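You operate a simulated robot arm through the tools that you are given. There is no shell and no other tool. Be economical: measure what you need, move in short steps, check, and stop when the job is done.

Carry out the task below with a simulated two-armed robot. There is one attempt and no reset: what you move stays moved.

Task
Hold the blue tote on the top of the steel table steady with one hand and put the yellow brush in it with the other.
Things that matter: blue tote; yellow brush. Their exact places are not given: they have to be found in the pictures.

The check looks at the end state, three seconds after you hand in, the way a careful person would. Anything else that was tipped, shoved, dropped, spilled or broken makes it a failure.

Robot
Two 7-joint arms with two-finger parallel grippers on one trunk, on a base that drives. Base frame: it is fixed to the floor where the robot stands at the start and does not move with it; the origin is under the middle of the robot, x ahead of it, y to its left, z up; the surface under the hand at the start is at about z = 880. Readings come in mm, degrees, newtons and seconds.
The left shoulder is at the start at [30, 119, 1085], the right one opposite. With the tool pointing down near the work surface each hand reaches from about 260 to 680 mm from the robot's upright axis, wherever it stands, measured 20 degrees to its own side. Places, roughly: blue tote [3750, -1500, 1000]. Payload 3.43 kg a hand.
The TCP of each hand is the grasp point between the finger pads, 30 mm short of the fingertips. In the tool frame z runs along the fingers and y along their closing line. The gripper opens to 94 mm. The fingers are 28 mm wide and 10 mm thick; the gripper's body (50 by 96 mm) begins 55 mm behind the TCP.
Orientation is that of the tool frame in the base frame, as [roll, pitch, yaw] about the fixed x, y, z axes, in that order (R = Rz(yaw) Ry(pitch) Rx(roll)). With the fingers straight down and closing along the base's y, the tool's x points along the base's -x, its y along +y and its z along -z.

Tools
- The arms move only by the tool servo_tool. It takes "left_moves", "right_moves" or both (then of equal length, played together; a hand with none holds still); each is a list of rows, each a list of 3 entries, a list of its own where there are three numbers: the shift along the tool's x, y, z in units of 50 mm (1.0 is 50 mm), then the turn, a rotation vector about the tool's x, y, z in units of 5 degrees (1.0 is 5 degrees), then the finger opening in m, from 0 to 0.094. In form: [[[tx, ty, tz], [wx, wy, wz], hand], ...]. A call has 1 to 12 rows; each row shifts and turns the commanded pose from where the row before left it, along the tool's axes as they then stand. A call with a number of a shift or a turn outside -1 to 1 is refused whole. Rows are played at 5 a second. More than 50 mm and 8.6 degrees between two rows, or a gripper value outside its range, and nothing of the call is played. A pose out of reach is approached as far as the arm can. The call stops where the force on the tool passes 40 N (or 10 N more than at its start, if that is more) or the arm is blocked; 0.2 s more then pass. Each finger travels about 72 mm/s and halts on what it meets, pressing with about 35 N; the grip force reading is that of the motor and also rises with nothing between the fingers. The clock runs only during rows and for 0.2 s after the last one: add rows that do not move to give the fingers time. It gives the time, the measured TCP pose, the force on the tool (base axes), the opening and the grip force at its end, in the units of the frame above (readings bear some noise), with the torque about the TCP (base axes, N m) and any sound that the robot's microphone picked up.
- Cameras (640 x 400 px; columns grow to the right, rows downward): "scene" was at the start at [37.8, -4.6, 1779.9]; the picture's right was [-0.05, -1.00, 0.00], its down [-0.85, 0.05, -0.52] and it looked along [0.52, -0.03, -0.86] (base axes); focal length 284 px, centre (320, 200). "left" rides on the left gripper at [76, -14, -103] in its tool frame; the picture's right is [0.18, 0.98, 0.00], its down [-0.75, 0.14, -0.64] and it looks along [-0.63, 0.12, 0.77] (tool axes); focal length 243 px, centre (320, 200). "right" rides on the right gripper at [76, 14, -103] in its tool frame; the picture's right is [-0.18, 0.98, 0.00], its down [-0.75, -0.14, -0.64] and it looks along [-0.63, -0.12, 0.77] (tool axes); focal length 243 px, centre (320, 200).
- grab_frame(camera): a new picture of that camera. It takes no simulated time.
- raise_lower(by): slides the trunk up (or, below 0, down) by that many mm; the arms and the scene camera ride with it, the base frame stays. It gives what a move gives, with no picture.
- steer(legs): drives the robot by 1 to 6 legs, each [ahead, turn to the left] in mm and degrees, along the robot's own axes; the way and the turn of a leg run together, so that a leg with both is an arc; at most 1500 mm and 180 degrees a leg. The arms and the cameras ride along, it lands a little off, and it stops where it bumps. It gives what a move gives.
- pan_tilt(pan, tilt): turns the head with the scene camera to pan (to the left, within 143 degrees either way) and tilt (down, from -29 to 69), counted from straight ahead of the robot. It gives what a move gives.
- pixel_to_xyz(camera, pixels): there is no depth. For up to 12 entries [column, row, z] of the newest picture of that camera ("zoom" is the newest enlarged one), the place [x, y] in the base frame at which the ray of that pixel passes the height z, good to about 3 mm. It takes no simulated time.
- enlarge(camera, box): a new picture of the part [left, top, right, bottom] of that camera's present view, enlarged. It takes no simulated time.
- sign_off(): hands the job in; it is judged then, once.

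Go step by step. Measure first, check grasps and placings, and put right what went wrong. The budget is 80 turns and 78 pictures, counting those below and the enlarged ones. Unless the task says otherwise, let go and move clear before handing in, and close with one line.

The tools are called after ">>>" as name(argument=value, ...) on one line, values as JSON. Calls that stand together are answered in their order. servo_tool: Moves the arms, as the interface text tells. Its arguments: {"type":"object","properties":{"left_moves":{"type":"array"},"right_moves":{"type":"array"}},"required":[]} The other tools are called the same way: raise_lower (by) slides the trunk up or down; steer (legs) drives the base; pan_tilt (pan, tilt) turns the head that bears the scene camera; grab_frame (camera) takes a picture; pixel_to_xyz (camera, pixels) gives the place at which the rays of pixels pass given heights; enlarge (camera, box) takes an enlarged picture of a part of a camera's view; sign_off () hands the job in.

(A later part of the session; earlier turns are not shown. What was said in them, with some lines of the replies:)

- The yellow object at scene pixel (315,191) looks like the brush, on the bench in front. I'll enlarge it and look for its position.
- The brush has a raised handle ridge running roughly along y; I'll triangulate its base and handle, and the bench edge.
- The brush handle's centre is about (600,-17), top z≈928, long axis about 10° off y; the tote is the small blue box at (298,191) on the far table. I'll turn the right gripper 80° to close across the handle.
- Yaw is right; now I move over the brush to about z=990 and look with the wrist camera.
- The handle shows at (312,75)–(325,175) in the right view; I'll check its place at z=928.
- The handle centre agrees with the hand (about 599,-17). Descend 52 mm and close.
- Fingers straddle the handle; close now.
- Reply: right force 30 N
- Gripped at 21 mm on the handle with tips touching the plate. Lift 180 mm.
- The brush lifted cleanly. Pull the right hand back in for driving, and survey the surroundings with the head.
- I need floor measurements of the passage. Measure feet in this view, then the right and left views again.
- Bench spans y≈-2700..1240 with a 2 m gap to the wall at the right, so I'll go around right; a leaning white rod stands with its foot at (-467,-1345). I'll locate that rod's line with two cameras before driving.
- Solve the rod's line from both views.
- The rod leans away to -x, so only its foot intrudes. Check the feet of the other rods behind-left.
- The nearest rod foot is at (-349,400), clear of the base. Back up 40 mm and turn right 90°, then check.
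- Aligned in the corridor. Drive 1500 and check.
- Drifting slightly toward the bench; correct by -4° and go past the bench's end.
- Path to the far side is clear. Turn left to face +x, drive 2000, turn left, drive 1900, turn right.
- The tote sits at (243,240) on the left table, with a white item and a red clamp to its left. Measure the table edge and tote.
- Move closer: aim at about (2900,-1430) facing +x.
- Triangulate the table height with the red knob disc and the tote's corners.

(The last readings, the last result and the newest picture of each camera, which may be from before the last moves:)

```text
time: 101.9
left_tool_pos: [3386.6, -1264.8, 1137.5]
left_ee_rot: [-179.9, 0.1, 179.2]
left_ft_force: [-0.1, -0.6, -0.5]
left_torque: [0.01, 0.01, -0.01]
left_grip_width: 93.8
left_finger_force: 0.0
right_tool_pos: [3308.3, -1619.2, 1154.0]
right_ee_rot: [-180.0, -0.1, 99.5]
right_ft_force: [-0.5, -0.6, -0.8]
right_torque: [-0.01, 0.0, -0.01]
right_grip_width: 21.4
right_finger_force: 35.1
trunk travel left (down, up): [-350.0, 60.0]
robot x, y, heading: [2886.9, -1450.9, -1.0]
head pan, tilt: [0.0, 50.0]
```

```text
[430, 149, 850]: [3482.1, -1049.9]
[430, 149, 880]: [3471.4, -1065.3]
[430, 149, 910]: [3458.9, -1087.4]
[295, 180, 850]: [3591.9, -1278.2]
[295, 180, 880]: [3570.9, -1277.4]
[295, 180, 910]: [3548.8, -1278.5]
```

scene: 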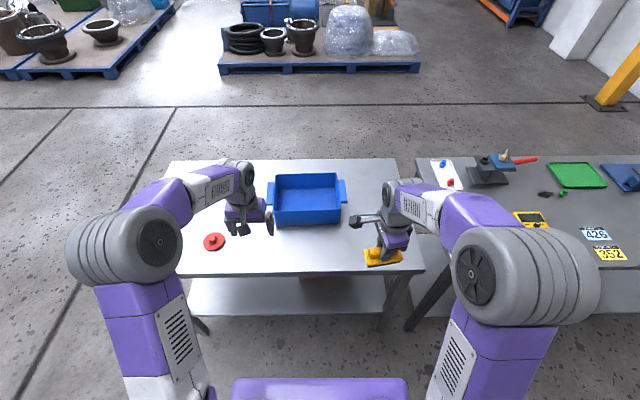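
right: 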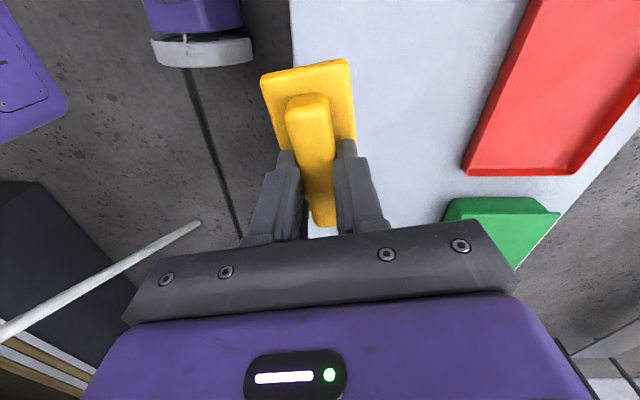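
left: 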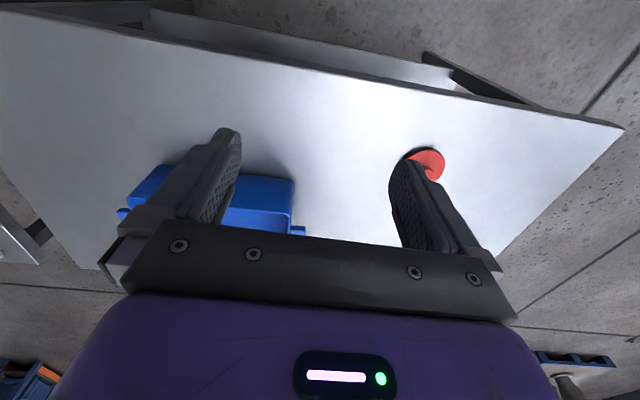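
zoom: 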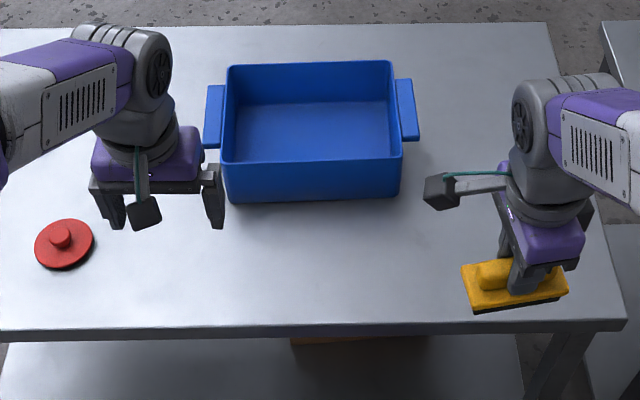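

Table top is z≈870. Now the rim height and handles.

>>> pixel_to_xyz(camera="left", pixels=[[291.9, 215.9, 940], [291.9, 215.9, 960], [291.9, 215.9, 980], [291.9, 215.9, 1000], [293, 183, 870]])

>>> pixel_to_xyz(camera="scene", pixels=[[273.5, 210.5, 940], [273.5, 210.5, 960], [273.5, 210.5, 980], [340.9, 209.0, 960], [275.9, 174.0, 960], [336.6, 172.3, 960], [267.5, 182, 950], [266.5, 205.5, 950], [344.3, 179.5, 950], [346.5, 202.5, 950], [278, 225.5, 870], [339.5, 223.5, 870]])

```text
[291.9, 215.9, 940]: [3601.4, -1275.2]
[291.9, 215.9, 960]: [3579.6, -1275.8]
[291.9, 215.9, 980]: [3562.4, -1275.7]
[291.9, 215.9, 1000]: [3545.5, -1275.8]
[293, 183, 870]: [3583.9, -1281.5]
```

```text
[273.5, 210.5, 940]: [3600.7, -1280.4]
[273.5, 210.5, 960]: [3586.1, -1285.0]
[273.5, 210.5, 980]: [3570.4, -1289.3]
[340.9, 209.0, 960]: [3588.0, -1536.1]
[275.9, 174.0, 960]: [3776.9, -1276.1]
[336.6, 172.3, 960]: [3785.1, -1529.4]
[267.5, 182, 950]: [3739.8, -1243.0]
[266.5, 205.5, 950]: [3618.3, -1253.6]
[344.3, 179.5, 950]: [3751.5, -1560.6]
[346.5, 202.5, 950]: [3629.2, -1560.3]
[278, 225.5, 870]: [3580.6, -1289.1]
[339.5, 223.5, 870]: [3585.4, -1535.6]
```

Tote spans x≈3583–3780, y≈-1278…-1535, rim z≈958; handle tab on the left at y≈-1245. I need to be ~150 mm closer; check the base's front extent and the table shelf.

>>> pan_tilt(pan=0, tilt=69)

>>> grab_frame(camera="scene")

>>> pixel_to_xyz(camera="scene", pixels=[[320, 284, 0], [320, 284, 300], [320, 284, 600], [320, 284, 800], [235, 290, 800], [405, 290, 800], [300, 220, 250], [300, 178, 870]])

```text
time: 102.7
left_tool_pos: [3385.5, -1263.0, 1137.6]
left_ee_rot: [-180.0, -0.1, 179.4]
left_ft_force: [0.2, 0.2, -0.2]
left_torque: [0.01, -0.03, -0.01]
left_grip_width: 93.8
left_finger_force: 0.1
right_tool_pos: [3308.3, -1619.6, 1152.5]
right_ee_rot: [-179.9, 0.0, 99.4]
right_ft_force: [0.5, 0.1, -0.9]
right_torque: [-0.01, 0.01, -0.01]
right_grip_width: 21.3
right_finger_force: 34.9
trunk travel left (down, up): [-350.0, 60.0]
robot x, y, heading: [2889.1, -1442.6, -1.0]
head pan, tilt: [0.0, 68.8]
```

```text
46 pictures are left
```

scene: 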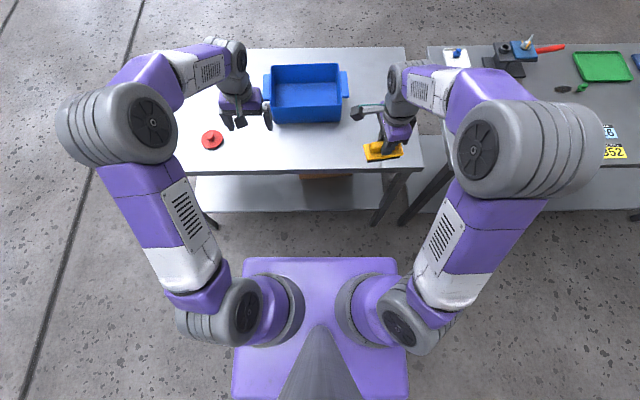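

```text
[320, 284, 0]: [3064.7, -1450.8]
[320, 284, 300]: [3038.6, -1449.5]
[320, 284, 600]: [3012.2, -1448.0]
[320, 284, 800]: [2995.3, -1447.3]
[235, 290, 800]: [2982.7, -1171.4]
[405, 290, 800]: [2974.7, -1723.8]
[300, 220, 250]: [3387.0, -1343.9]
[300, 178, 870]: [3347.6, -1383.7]
```

The base front stays behind x≈3070–3200 now; driving 140 mm is safe.

>>> steer(legs=[[140, 0]])

>>> pan_tilt(pan=0, tilt=55)

>>> enlarge(camera="scene", box=[200, 110, 440, 260])

```text
time: 104.1
left_tool_pos: [3524.5, -1266.6, 1137.0]
left_ee_rot: [-179.9, -0.1, 179.4]
left_ft_force: [-0.2, 0.5, -0.5]
left_torque: [0.03, 0.02, 0.0]
left_grip_width: 94.2
left_finger_force: 0.0
right_tool_pos: [3447.7, -1620.3, 1152.3]
right_ee_rot: [180.0, 0.0, 99.4]
right_ft_force: [0.2, 0.7, -2.2]
right_torque: [0.0, 0.01, -0.02]
right_grip_width: 21.4
right_finger_force: 34.8
trunk travel left (down, up): [-350.0, 60.0]
robot x, y, heading: [3024.9, -1450.0, -0.8]
head pan, tilt: [0.0, 68.8]
```

```text
time: 104.8
left_tool_pos: [3523.9, -1266.8, 1138.2]
left_ee_rot: [-179.9, 0.0, 179.4]
left_ft_force: [0.8, 0.1, 0.5]
left_torque: [0.01, -0.01, -0.02]
left_grip_width: 94.1
left_finger_force: 0.0
right_tool_pos: [3448.0, -1620.6, 1153.2]
right_ee_rot: [-180.0, 0.0, 99.4]
right_ft_force: [-0.2, 0.0, -1.0]
right_torque: [-0.02, -0.03, 0.01]
right_grip_width: 21.0
right_finger_force: 34.5
trunk travel left (down, up): [-350.0, 60.0]
robot x, y, heading: [3028.0, -1446.0, -0.8]
head pan, tilt: [0.0, 55.0]
```

```text
2.67 times, centred on (320, 185) of scene
```

zoom: 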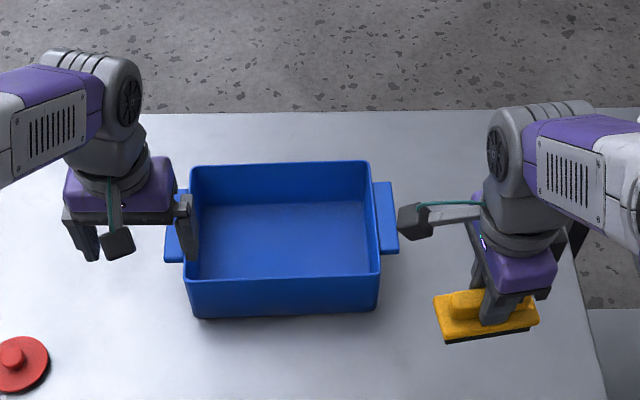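

Measure the tote's rim and handles again from here (rim z≈958).

>>> pixel_to_xyz(camera="zoom", pixels=[[187, 281, 958], [380, 274, 958], [192, 165, 958], [369, 161, 958], [165, 262, 950], [184, 262, 955], [397, 250, 950], [374, 183, 950], [391, 181, 950], [190, 318, 870], [378, 308, 870]])

>>> grab_frame(camera="left")

```text
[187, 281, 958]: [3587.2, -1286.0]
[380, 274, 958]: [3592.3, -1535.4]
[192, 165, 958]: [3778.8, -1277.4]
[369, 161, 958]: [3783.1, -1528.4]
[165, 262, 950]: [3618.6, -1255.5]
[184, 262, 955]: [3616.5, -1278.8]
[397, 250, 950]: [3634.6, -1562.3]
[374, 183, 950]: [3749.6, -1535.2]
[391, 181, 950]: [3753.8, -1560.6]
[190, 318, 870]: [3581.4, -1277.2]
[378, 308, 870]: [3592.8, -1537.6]
```

```text
44 pictures are left
```

left: 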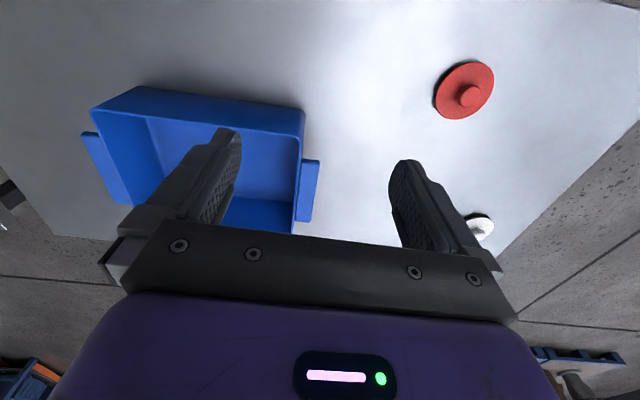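

>>> pixel_to_xyz(camera="left", pixels=[[304, 112, 958], [296, 137, 958], [303, 160, 955], [320, 161, 950], [320, 161, 940], [313, 221, 950], [296, 221, 955], [291, 221, 958], [90, 112, 958]])

>>> enlarge(camera="left", box=[230, 80, 390, 240])

```text
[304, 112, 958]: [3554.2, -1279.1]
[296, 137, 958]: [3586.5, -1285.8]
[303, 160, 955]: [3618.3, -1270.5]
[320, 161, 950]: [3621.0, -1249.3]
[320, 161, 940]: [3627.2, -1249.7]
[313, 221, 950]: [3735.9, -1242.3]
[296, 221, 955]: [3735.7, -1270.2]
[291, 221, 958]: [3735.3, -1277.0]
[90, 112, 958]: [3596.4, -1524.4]
```

```text
2.50 times, centred on (310, 160) of left
```

zoom: 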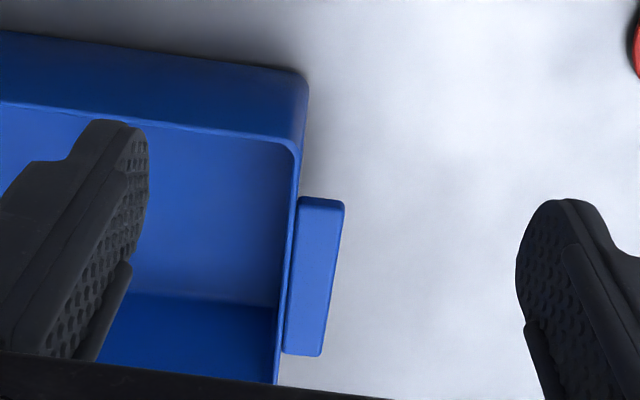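

Handle/wall sandwich is y≈-1281…-1246, x 3620–3740. Move the left hand above (3660,-1263), stop with tips above the rim.

>>> servo_tool(left_moves=[[[-0.68, 0.02, 0], [0, 0, -0.25], 0.094], [[-0.68, 0.02, 0], [0, 0, -0.25], 0.094], [[-0.68, 0.02, 0], [0, 0, 0], 0.094], [[-0.68, 0.02, 0], [0, 0, 0], 0.094], [[0, 0, 0.8], [0, 0, 0], 0.094], [[0, 0, 0.8], [0, 0, 0], 0.094], [[0, 0, 0.8], [0, 0, 0], 0.094], [[0, 0, 0], [0, 0, 0], 0.094]])

>>> grab_frame(camera="left")

>>> enlarge(camera="scene", box=[200, 110, 440, 260])

```text
time: 106.6
left_tool_pos: [3660.2, -1259.9, 1018.0]
left_ee_rot: [180.0, 0.0, -178.1]
left_ft_force: [0.8, 0.4, 0.1]
left_torque: [0.02, -0.01, -0.01]
left_grip_width: 94.2
left_finger_force: 0.0
right_tool_pos: [3447.7, -1621.5, 1153.3]
right_ee_rot: [-180.0, -0.1, 99.5]
right_ft_force: [-0.9, -0.2, -0.7]
right_torque: [0.0, -0.02, -0.01]
right_grip_width: 21.1
right_finger_force: 35.1
trunk travel left (down, up): [-350.0, 60.0]
robot x, y, heading: [3028.1, -1448.2, -0.4]
head pan, tilt: [0.0, 55.0]
```

```text
42 pictures are left
```

left: 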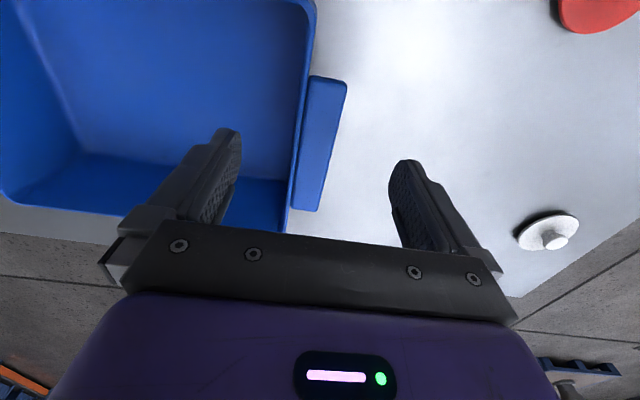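

```text
2.67 times, centred on (320, 185) of scene
```

zoom: 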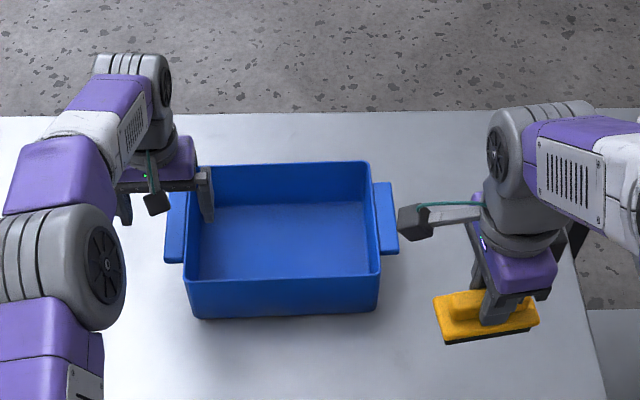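

>>> pixel_to_xyz(camera="left", pixels=[[347, 82, 955], [320, 211, 955], [309, 82, 958], [291, 208, 958], [303, 82, 958], [316, 75, 955], [315, 10, 958]])

```text
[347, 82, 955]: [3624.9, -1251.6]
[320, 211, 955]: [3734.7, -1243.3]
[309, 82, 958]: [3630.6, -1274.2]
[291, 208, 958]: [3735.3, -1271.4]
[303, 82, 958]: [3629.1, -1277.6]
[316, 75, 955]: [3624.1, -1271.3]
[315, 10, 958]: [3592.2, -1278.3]
```

Sandwich centre y≈-1264; shift -4 mm and descend to z≈955.

>>> servo_tool(left_moves=[[[0, -0.08, 0.4], [0, 0, 0], 0.094], [[0, 0, 0.4], [0, 0, 0], 0.094], [[0, 0, 0.3], [0, 0, 0], 0.094], [[0, 0, 0.16], [0, 0, 0], 0.094], [[0, 0, 0], [0, 0, 0], 0.08], [[0, 0, 0], [0, 0, 0], 0.065], [[0, 0, 0], [0, 0, 0], 0.055], [[0, 0, 0], [0, 0, 0], 0.05]])

>>> grab_frame(camera="left")

```text
time: 108.4
left_tool_pos: [3661.3, -1263.9, 955.4]
left_ee_rot: [-179.8, 0.0, -178.2]
left_ft_force: [0.1, 0.6, -0.9]
left_torque: [-0.01, 0.0, 0.0]
left_grip_width: 50.1
left_finger_force: 0.1
right_tool_pos: [3446.7, -1620.1, 1154.2]
right_ee_rot: [-180.0, 0.0, 99.3]
right_ft_force: [0.2, -0.1, -0.8]
right_torque: [0.01, -0.02, -0.05]
right_grip_width: 21.1
right_finger_force: 34.8
trunk travel left (down, up): [-350.0, 60.0]
robot x, y, heading: [3027.8, -1450.5, -0.7]
head pan, tilt: [0.0, 55.0]
```

```text
40 pictures are left
```

left: 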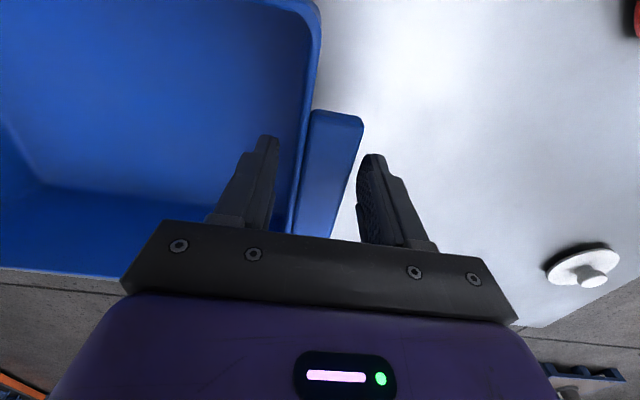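

Fingers straddle wall and handle without contact at 50 mm. Close to grip.

>>> servo_tool(left_moves=[[[0, 0, 0], [0, 0, 0], 0.044], [[0, 0, 0], [0, 0, 0], 0.04], [[0, 0, 0], [0, 0, 0], 0.036], [[0, 0, 0], [0, 0, 0], 0.032], [[0, 0, 0], [0, 0, 0], 0.026], [[0, 0, 0], [0, 0, 0], 0.02]])

>>> enlarge(camera="scene", box=[200, 110, 440, 260])

```text
time: 109.8
left_tool_pos: [3660.2, -1262.5, 955.9]
left_ee_rot: [-179.9, 0.0, -178.1]
left_ft_force: [-0.7, 2.6, 0.4]
left_torque: [0.08, 0.01, -0.04]
left_grip_width: 31.8
left_finger_force: 34.6
right_tool_pos: [3448.2, -1620.8, 1153.7]
right_ee_rot: [180.0, 0.0, 99.3]
right_ft_force: [0.3, -0.4, -1.3]
right_torque: [-0.02, 0.01, -0.03]
right_grip_width: 21.2
right_finger_force: 35.1
trunk travel left (down, up): [-350.0, 60.0]
robot x, y, heading: [3027.6, -1446.1, -0.9]
head pan, tilt: [0.0, 55.0]
```

```text
2.67 times, centred on (320, 185) of scene
```

zoom: 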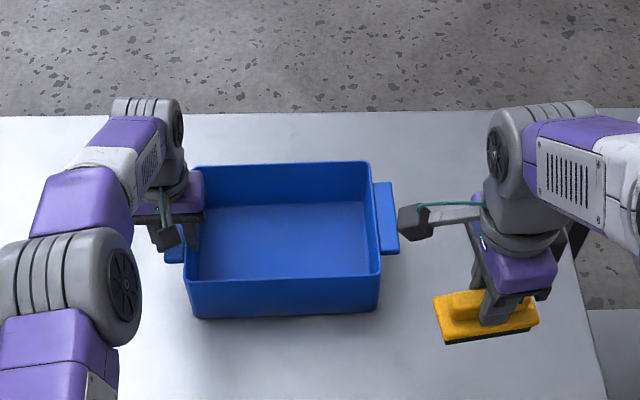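

The tote is held (grip 32 mm) and hasn't moved. Carry the brush over the tote interior at (3660,-1450).

>>> servo_tool(right_moves=[[[0.448, 0.79, 0], [0, 0, 0], 0.0], [[0.448, 0.79, 0], [0, 0, 0], 0.0], [[0.448, 0.79, 0], [0, 0, 0], 0.0], [[0.448, 0.79, 0], [0, 0, 0], 0.0], [[0.448, 0.79, 0], [0, 0, 0], 0.0], [[0.448, 0.79, 0], [0, 0, 0], 0.0], [[0, 0, 0], [0, 0, 0], 0.0]])

>>> grab_frame(camera="scene")

>>> grab_frame(camera="right")

```text
time: 111.4
left_tool_pos: [3659.4, -1262.5, 956.3]
left_ee_rot: [-179.9, 0.1, -178.1]
left_ft_force: [-2.6, 0.7, 4.4]
left_torque: [-0.02, -0.29, -0.04]
left_grip_width: 31.7
left_finger_force: 35.3
right_tool_pos: [3639.5, -1450.4, 1150.7]
right_ee_rot: [-179.8, -0.1, 99.4]
right_ft_force: [-0.7, -0.2, -0.5]
right_torque: [-0.01, -0.02, 0.02]
right_grip_width: 20.9
right_finger_force: 35.1
right hand out of reach, approached as far as the arm can: row 6
trunk travel left (down, up): [-350.0, 60.0]
robot x, y, heading: [3025.2, -1447.7, -0.9]
head pan, tilt: [0.0, 55.0]
```

```text
38 pictures are left
```

scene: 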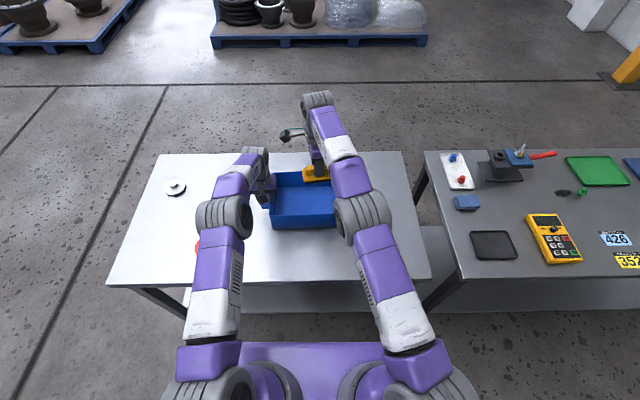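

```text
37 pictures are left
```

right: 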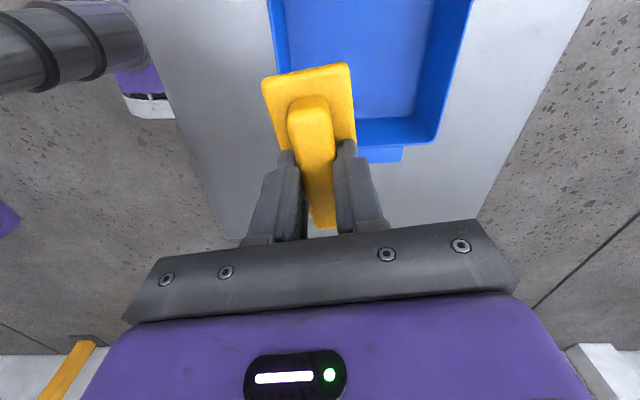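

At x=3639 the arm is at its reach limit for this height; lower to z≈1035 (brush bottom just above the rim) where reach improves, then adjust.

>>> servo_tool(right_moves=[[[0, 0, 0.6], [0, 0, 0], 0.0], [[0, 0, 0.6], [0, 0, 0], 0.0], [[0, 0, 0.6], [0, 0, 0], 0.0], [[0, 0, 0.5], [0, 0, 0], 0.0], [[0, 0, 0], [0, 0, 0], 0.0]])

>>> grab_frame(camera="right")

>>> enlarge(camera="scene", box=[200, 110, 440, 260])

```text
time: 112.6
left_tool_pos: [3661.3, -1263.3, 956.2]
left_ee_rot: [-179.9, 0.0, -178.1]
left_ft_force: [-1.0, 1.3, 0.4]
left_torque: [0.1, 0.07, -0.09]
left_grip_width: 31.7
left_finger_force: 35.0
right_tool_pos: [3642.8, -1452.0, 1035.5]
right_ee_rot: [-179.8, 0.1, 99.3]
right_ft_force: [0.0, -0.4, -1.3]
right_torque: [0.02, 0.02, 0.0]
right_grip_width: 21.3
right_finger_force: 34.8
trunk travel left (down, up): [-350.0, 60.0]
robot x, y, heading: [3028.0, -1445.3, -0.8]
head pan, tilt: [0.0, 55.0]
```

```text
36 pictures are left
```

right: 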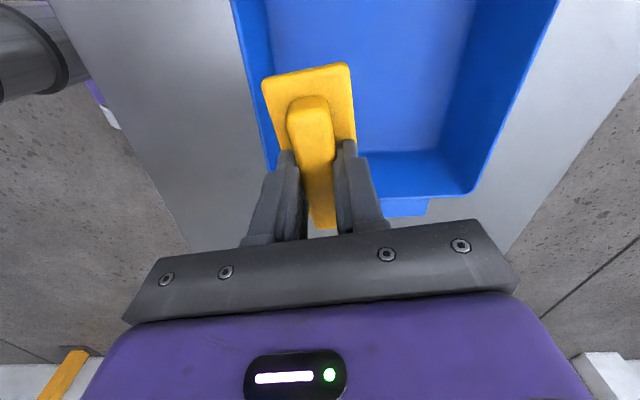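

```text
2.67 times, centred on (320, 185) of scene
```

zoom: 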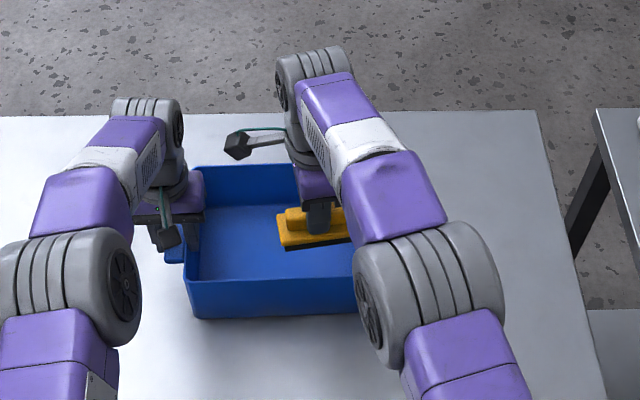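

Shift +25 mm in x and +10 in y for wall clearance at this height.

>>> servo_tool(right_moves=[[[0.06, 0.26, 0], [0, 0, 0], 0.0], [[0.06, 0.26, 0], [0, 0, 0], 0.0], [[0, 0, 0], [0, 0, 0], 0.0]])

>>> grab_frame(camera="right")

```text
time: 113.4
left_tool_pos: [3660.7, -1263.3, 956.2]
left_ee_rot: [-179.9, 0.1, -178.1]
left_ft_force: [0.1, 0.9, 0.5]
left_torque: [-0.05, 0.34, -0.09]
left_grip_width: 31.8
left_finger_force: 34.4
right_tool_pos: [3652.1, -1447.9, 1035.2]
right_ee_rot: [180.0, 0.0, 99.4]
right_ft_force: [0.1, -0.5, -0.6]
right_torque: [-0.02, 0.02, -0.01]
right_grip_width: 21.1
right_finger_force: 34.5
right hand out of reach, approached as far as the arm can: row 2
trunk travel left (down, up): [-350.0, 60.0]
robot x, y, heading: [3024.9, -1449.1, -0.7]
head pan, tilt: [0.0, 55.0]
```

```text
34 pictures are left
```

right: 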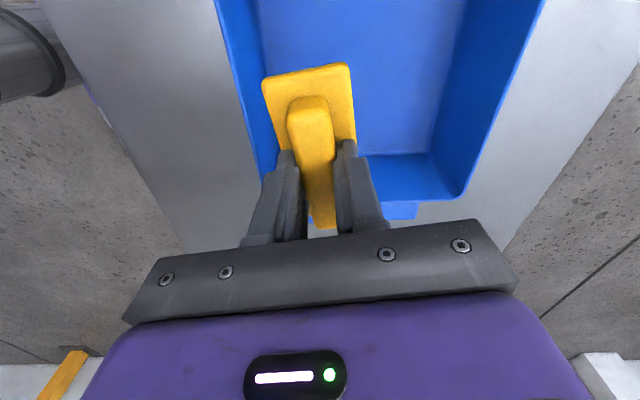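

At x=3652 the brush has about 28 mm wall clearance; descend into the tote.

>>> servo_tool(right_moves=[[[0, 0, 0.5], [0, 0, 0], 0.0], [[0, 0, 0.5], [0, 0, 0], 0.0], [[0, 0, 0.4], [0, 0, 0], 0.0], [[0, 0, 0.3], [0, 0, 0], 0.0], [[0, 0, 0], [0, 0, 0], 0.0]])

>>> grab_frame(camera="right")

```text
time: 114.6
left_tool_pos: [3661.3, -1263.7, 955.4]
left_ee_rot: [-179.9, 0.0, -178.1]
left_ft_force: [-0.4, -0.7, 0.7]
left_torque: [-0.03, -0.02, -0.04]
left_grip_width: 31.7
left_finger_force: 35.0
right_tool_pos: [3646.4, -1446.3, 948.4]
right_ee_rot: [180.0, -0.1, 99.4]
right_ft_force: [-1.0, 0.1, -1.8]
right_torque: [0.01, 0.0, 0.01]
right_grip_width: 21.4
right_finger_force: 34.8
right hand out of reach, approached as far as the arm can: row 4
trunk travel left (down, up): [-350.0, 60.0]
robot x, y, heading: [3026.9, -1447.1, -0.7]
head pan, tilt: [0.0, 55.0]
```

```text
33 pictures are left
```

right: 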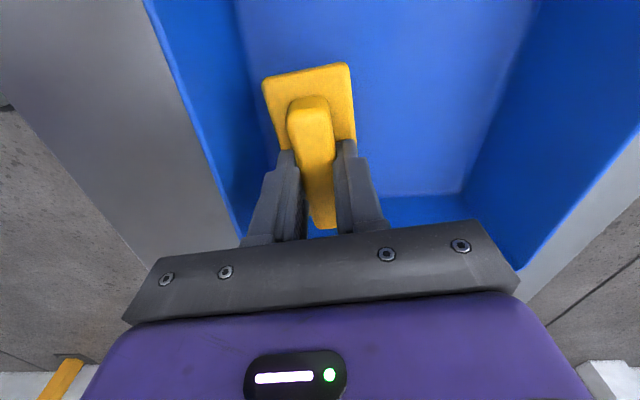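

Brush hangs about 12 mm above the tote floor. Creep down in small steps to contact, drawing slightly back.

>>> servo_tool(right_moves=[[[0, -0.1, 0.08], [0, 0, 0], 0.0], [[0, 0, 0.08], [0, 0, 0], 0.0], [[0, 0, 0.06], [0, 0, 0], 0.0], [[0, 0, 0], [0, 0, 0], 0.0]])

```text
time: 115.6
left_tool_pos: [3659.9, -1262.7, 955.9]
left_ee_rot: [-179.9, 0.1, -178.2]
left_ft_force: [-1.0, -0.3, 0.5]
left_torque: [0.01, -0.03, -0.1]
left_grip_width: 31.8
left_finger_force: 34.9
right_tool_pos: [3642.3, -1447.3, 938.6]
right_ee_rot: [180.0, 0.0, 99.4]
right_ft_force: [-0.3, -0.6, -1.4]
right_torque: [0.01, 0.0, 0.04]
right_grip_width: 21.0
right_finger_force: 35.0
trunk travel left (down, up): [-350.0, 60.0]
robot x, y, heading: [3026.1, -1451.1, -0.6]
head pan, tilt: [0.0, 55.0]
```

>>> servo_tool(right_moves=[[[0, -0.03, 0.06], [0, 0, 0], 0.0], [[0, 0, 0.04], [0, 0, 0], 0.0], [[0, 0, 0], [0, 0, 0], 0.0]])

```text
time: 116.4
left_tool_pos: [3659.4, -1264.1, 955.5]
left_ee_rot: [-179.9, -0.1, -178.1]
left_ft_force: [0.6, 0.5, 0.7]
left_torque: [-0.01, 0.0, -0.05]
left_grip_width: 31.7
left_finger_force: 34.9
right_tool_pos: [3640.1, -1446.4, 932.5]
right_ee_rot: [-180.0, 0.0, 99.4]
right_ft_force: [0.4, 1.0, -1.1]
right_torque: [-0.03, 0.04, 0.01]
right_grip_width: 21.1
right_finger_force: 35.0
trunk travel left (down, up): [-350.0, 60.0]
robot x, y, heading: [3027.9, -1448.7, -0.9]
head pan, tilt: [0.0, 55.0]
```

No contact yet; a few more mm.

>>> servo_tool(right_moves=[[[0, 0, 0.04], [0, 0, 0], 0.0], [[0, 0, 0.04], [0, 0, 0], 0.0], [[0, 0, 0], [0, 0, 0], 0.0]])

>>> enlarge(camera="scene", box=[250, 140, 390, 240])

```text
time: 117.2
left_tool_pos: [3660.5, -1264.3, 955.6]
left_ee_rot: [-179.9, 0.0, -178.0]
left_ft_force: [0.0, 0.3, -0.1]
left_torque: [-0.02, 0.03, -0.02]
left_grip_width: 31.8
left_finger_force: 35.1
right_tool_pos: [3641.8, -1448.3, 929.7]
right_ee_rot: [-180.0, 0.0, 99.5]
right_ft_force: [-0.7, 0.3, -1.2]
right_torque: [0.01, 0.02, 0.0]
right_grip_width: 21.3
right_finger_force: 35.0
trunk travel left (down, up): [-350.0, 60.0]
robot x, y, heading: [3029.9, -1447.5, -0.5]
head pan, tilt: [0.0, 55.0]
```

```text
4.00 times, centred on (320, 190) of scene
```

zoom: 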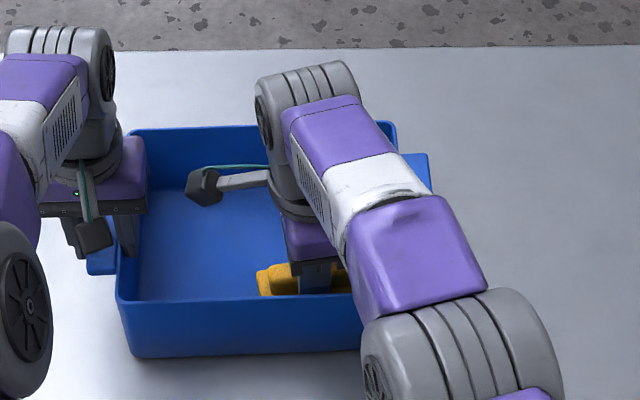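

>>> servo_tool(right_moves=[[[0, 0, 0.04], [0, 0, 0], 0.0], [[0, 0, 0.04], [0, 0, 0], 0.0], [[0, 0, 0], [0, 0, 0], 0.0]])

```text
time: 118.0
left_tool_pos: [3659.6, -1263.8, 956.7]
left_ee_rot: [-179.8, 0.0, -178.0]
left_ft_force: [-0.9, -0.8, 0.4]
left_torque: [-0.03, 0.03, -0.04]
left_grip_width: 31.9
left_finger_force: 35.4
right_tool_pos: [3642.0, -1448.4, 925.0]
right_ee_rot: [-180.0, 0.1, 99.3]
right_ft_force: [-0.5, -1.2, -1.9]
right_torque: [0.03, 0.01, 0.04]
right_grip_width: 21.1
right_finger_force: 35.0
trunk travel left (down, up): [-350.0, 60.0]
robot x, y, heading: [3029.4, -1448.3, -0.8]
head pan, tilt: [0.0, 55.0]
```

>>> servo_tool(right_moves=[[[0, 0, 0.04], [0, 0, 0], 0.0], [[0, 0, 0.04], [0, 0, 0], 0.0], [[0, 0, 0.04], [0, 0, 0], 0.0], [[0, 0, 0], [0, 0, 0], 0.0]])

>>> grab_frame(camera="right")

```text
time: 119.0
left_tool_pos: [3661.9, -1263.4, 956.0]
left_ee_rot: [-179.9, 0.0, -178.1]
left_ft_force: [-0.7, -0.6, 1.1]
left_torque: [0.03, -0.04, -0.05]
left_grip_width: 31.7
left_finger_force: 34.6
right_tool_pos: [3641.1, -1447.2, 919.5]
right_ee_rot: [-179.9, 0.0, 99.5]
right_ft_force: [0.1, -0.3, -0.9]
right_torque: [-0.02, -0.04, 0.0]
right_grip_width: 21.0
right_finger_force: 34.9
trunk travel left (down, up): [-350.0, 60.0]
robot x, y, heading: [3027.6, -1446.1, -0.8]
head pan, tilt: [0.0, 55.0]
```

```text
31 pictures are left
```

right: 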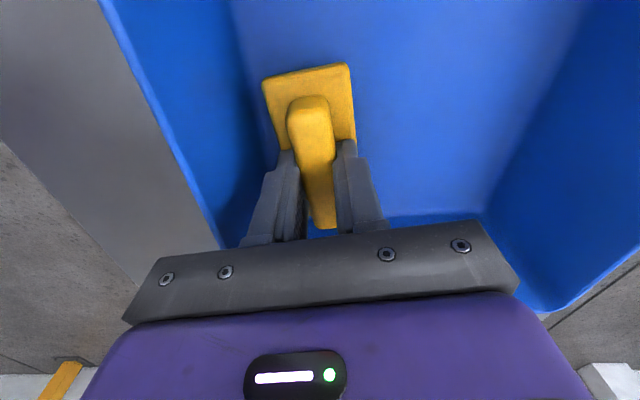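

Still no contact; keep creeping.

>>> servo_tool(right_moves=[[[0, 0, 0.04], [0, 0, 0], 0.0], [[0, 0, 0.04], [0, 0, 0], 0.0], [[0, 0, 0.04], [0, 0, 0], 0.0], [[0, 0, 0], [0, 0, 0], 0.0]])

```text
time: 120.0
left_tool_pos: [3660.3, -1263.6, 956.3]
left_ee_rot: [-179.9, -0.1, -177.9]
left_ft_force: [3.7, 0.7, -1.2]
left_torque: [0.03, 0.17, 0.48]
left_grip_width: 31.6
left_finger_force: 34.9
right_tool_pos: [3640.6, -1446.3, 915.1]
right_ee_rot: [179.8, -0.2, 99.4]
right_ft_force: [-3.0, -1.4, 16.7]
right_torque: [0.23, 0.33, 0.12]
right_grip_width: 21.0
right_finger_force: 35.5
trunk travel left (down, up): [-350.0, 60.0]
robot x, y, heading: [3027.0, -1451.8, -0.8]
head pan, tilt: [0.0, 55.0]
```

Contact with the floor (16.7 N up). Ease 1 mm and open the fingers to 50 mm.

>>> servo_tool(right_moves=[[[0, 0, -0.03], [0, 0, 0], 0.0], [[0, 0, 0], [0, 0, 0], 0.03], [[0, 0, 0], [0, 0, 0], 0.045], [[0, 0, 0], [0, 0, 0], 0.05], [[0, 0, 0], [0, 0, 0], 0.05]])

>>> grab_frame(camera="right")

```text
time: 121.2
left_tool_pos: [3660.4, -1264.4, 955.0]
left_ee_rot: [-179.8, 0.1, -178.0]
left_ft_force: [-1.1, 0.2, 0.4]
left_torque: [0.02, 0.09, -0.18]
left_grip_width: 31.8
left_finger_force: 34.8
right_tool_pos: [3641.6, -1447.3, 915.3]
right_ee_rot: [-179.9, 0.0, 99.5]
right_ft_force: [-1.1, -0.1, 0.0]
right_torque: [-0.01, 0.0, 0.02]
right_grip_width: 50.3
right_finger_force: 0.1
trunk travel left (down, up): [-350.0, 60.0]
robot x, y, heading: [3026.1, -1448.7, -0.8]
head pan, tilt: [0.0, 55.0]
```

```text
30 pictures are left
```

right: 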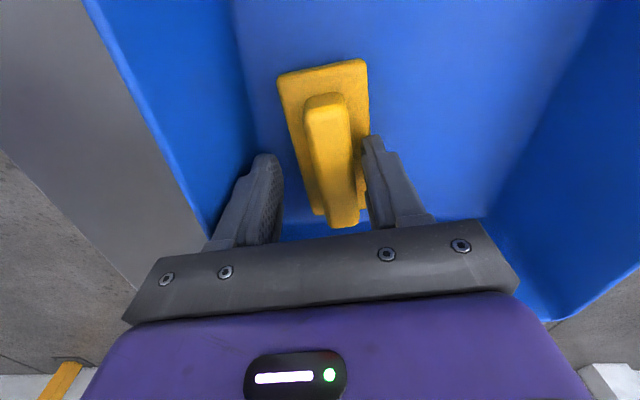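

Brush is resting flat on the tote floor, free of the fingers. Raise the right hand straight up.

>>> servo_tool(right_moves=[[[0, 0, -0.3], [0, 0, 0], 0.05], [[0, 0, -0.5], [0, 0, 0], 0.05], [[0, 0, -0.7], [0, 0, 0], 0.05], [[0, 0, -0.8], [0, 0, 0], 0.05], [[0, 0, -0.8], [0, 0, 0], 0.05], [[0, 0, -0.8], [0, 0, 0], 0.05], [[0, 0, 0], [0, 0, 0], 0.05]])

>>> grab_frame(camera="right")

```text
time: 122.8
left_tool_pos: [3660.6, -1264.0, 955.5]
left_ee_rot: [-179.9, 0.0, -178.0]
left_ft_force: [-0.4, 1.1, -0.3]
left_torque: [0.02, 0.22, 0.01]
left_grip_width: 31.6
left_finger_force: 35.1
right_tool_pos: [3640.0, -1448.5, 1109.3]
right_ee_rot: [180.0, 0.1, 99.4]
right_ft_force: [-0.1, -0.1, -0.2]
right_torque: [-0.02, -0.01, -0.04]
right_grip_width: 50.0
right_finger_force: 0.1
trunk travel left (down, up): [-350.0, 60.0]
robot x, y, heading: [3030.3, -1445.6, -0.7]
head pan, tilt: [0.0, 55.0]
```

```text
29 pictures are left
```

right: 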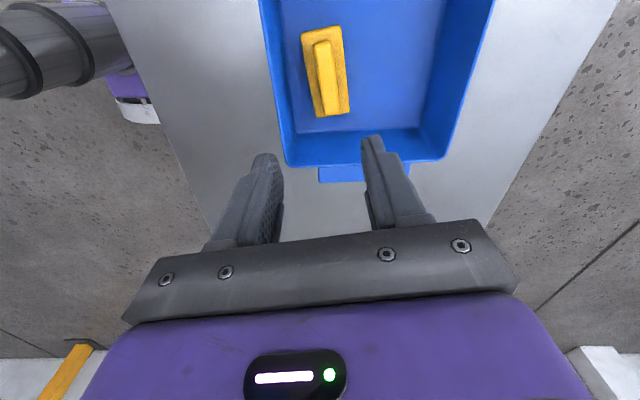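

The brush lies flat in the tote. Withdraw the right hand, then release the left handle.

>>> servo_tool(right_moves=[[[-0.4, -0.7, -0.3], [0, 0, 0], 0.05], [[-0.4, -0.7, -0.3], [0, 0, 0], 0.05], [[-0.4, -0.7, -0.2], [0, 0, 0], 0.05], [[-0.4, -0.7, 0], [0, 0, 0], 0.05], [[-0.4, -0.7, 0], [0, 0, 0], 0.05]])

>>> servo_tool(left_moves=[[[0, 0, 0], [0, 0, 0], 0.045], [[0, 0, 0], [0, 0, 0], 0.06], [[0, 0, 0], [0, 0, 0], 0.07], [[0, 0, 0], [0, 0, 0], 0.07], [[0, 0, -0.3], [0, 0, 0], 0.07], [[0, 0, -0.6], [0, 0, 0], 0.07], [[0, 0, -0.8], [0, 0, 0], 0.07], [[0, 0, -0.8], [0, 0, 0], 0.07], [[0, 0, -0.8], [0, 0, 0], 0.07], [[0.7, 0, 0], [0, 0, 0], 0.07], [[0.8, 0, 0], [0, 0, 0], 0.07], [[0.8, 0, 0], [0, 0, 0], 0.07]])

>>> enlarge(camera="scene", box=[170, 110, 470, 298])

```text
time: 124.0
left_tool_pos: [3660.3, -1263.9, 956.0]
left_ee_rot: [-179.9, 0.0, -178.1]
left_ft_force: [-0.7, 1.1, -0.3]
left_torque: [-0.41, -0.22, -0.04]
left_grip_width: 31.7
left_finger_force: 35.1
right_tool_pos: [3486.1, -1575.7, 1149.8]
right_ee_rot: [-180.0, -0.1, 99.5]
right_ft_force: [-0.3, 0.4, -0.4]
right_torque: [0.0, -0.02, -0.02]
right_grip_width: 49.9
right_finger_force: 0.1
trunk travel left (down, up): [-350.0, 60.0]
robot x, y, heading: [3027.5, -1445.6, -0.9]
head pan, tilt: [0.0, 55.0]
```

```text
time: 126.6
left_tool_pos: [3544.3, -1268.9, 1123.8]
left_ee_rot: [-179.8, 0.1, -178.1]
left_ft_force: [-0.3, -0.6, 0.0]
left_torque: [-0.01, -0.04, 0.0]
left_grip_width: 69.8
left_finger_force: 0.0
right_tool_pos: [3484.0, -1576.0, 1149.8]
right_ee_rot: [179.9, -0.1, 99.3]
right_ft_force: [-0.3, -0.2, -0.6]
right_torque: [-0.03, -0.04, 0.0]
right_grip_width: 50.0
right_finger_force: 0.0
trunk travel left (down, up): [-350.0, 60.0]
robot x, y, heading: [3025.7, -1447.5, -0.5]
head pan, tilt: [0.0, 55.0]
```

```text
2.13 times, centred on (320, 204) of scene
```

zoom: 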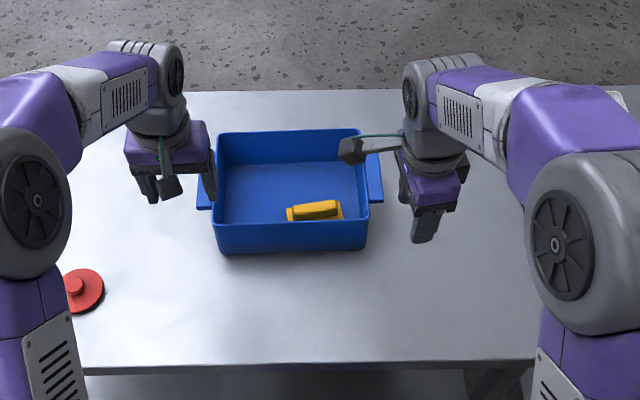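

The tote stands where it was with the brush flat inside it. Both hands are open and clear, and nothing else moved, so I'm handing in.

>>> sign_off()

```text
The job is handed in.
```

The yellow brush is lying flat in the blue tote on the steel table. The left hand held the tote's handle while the right hand placed the brush. Both hands are now open and clear, and I saw nothing else moved or knocked over.
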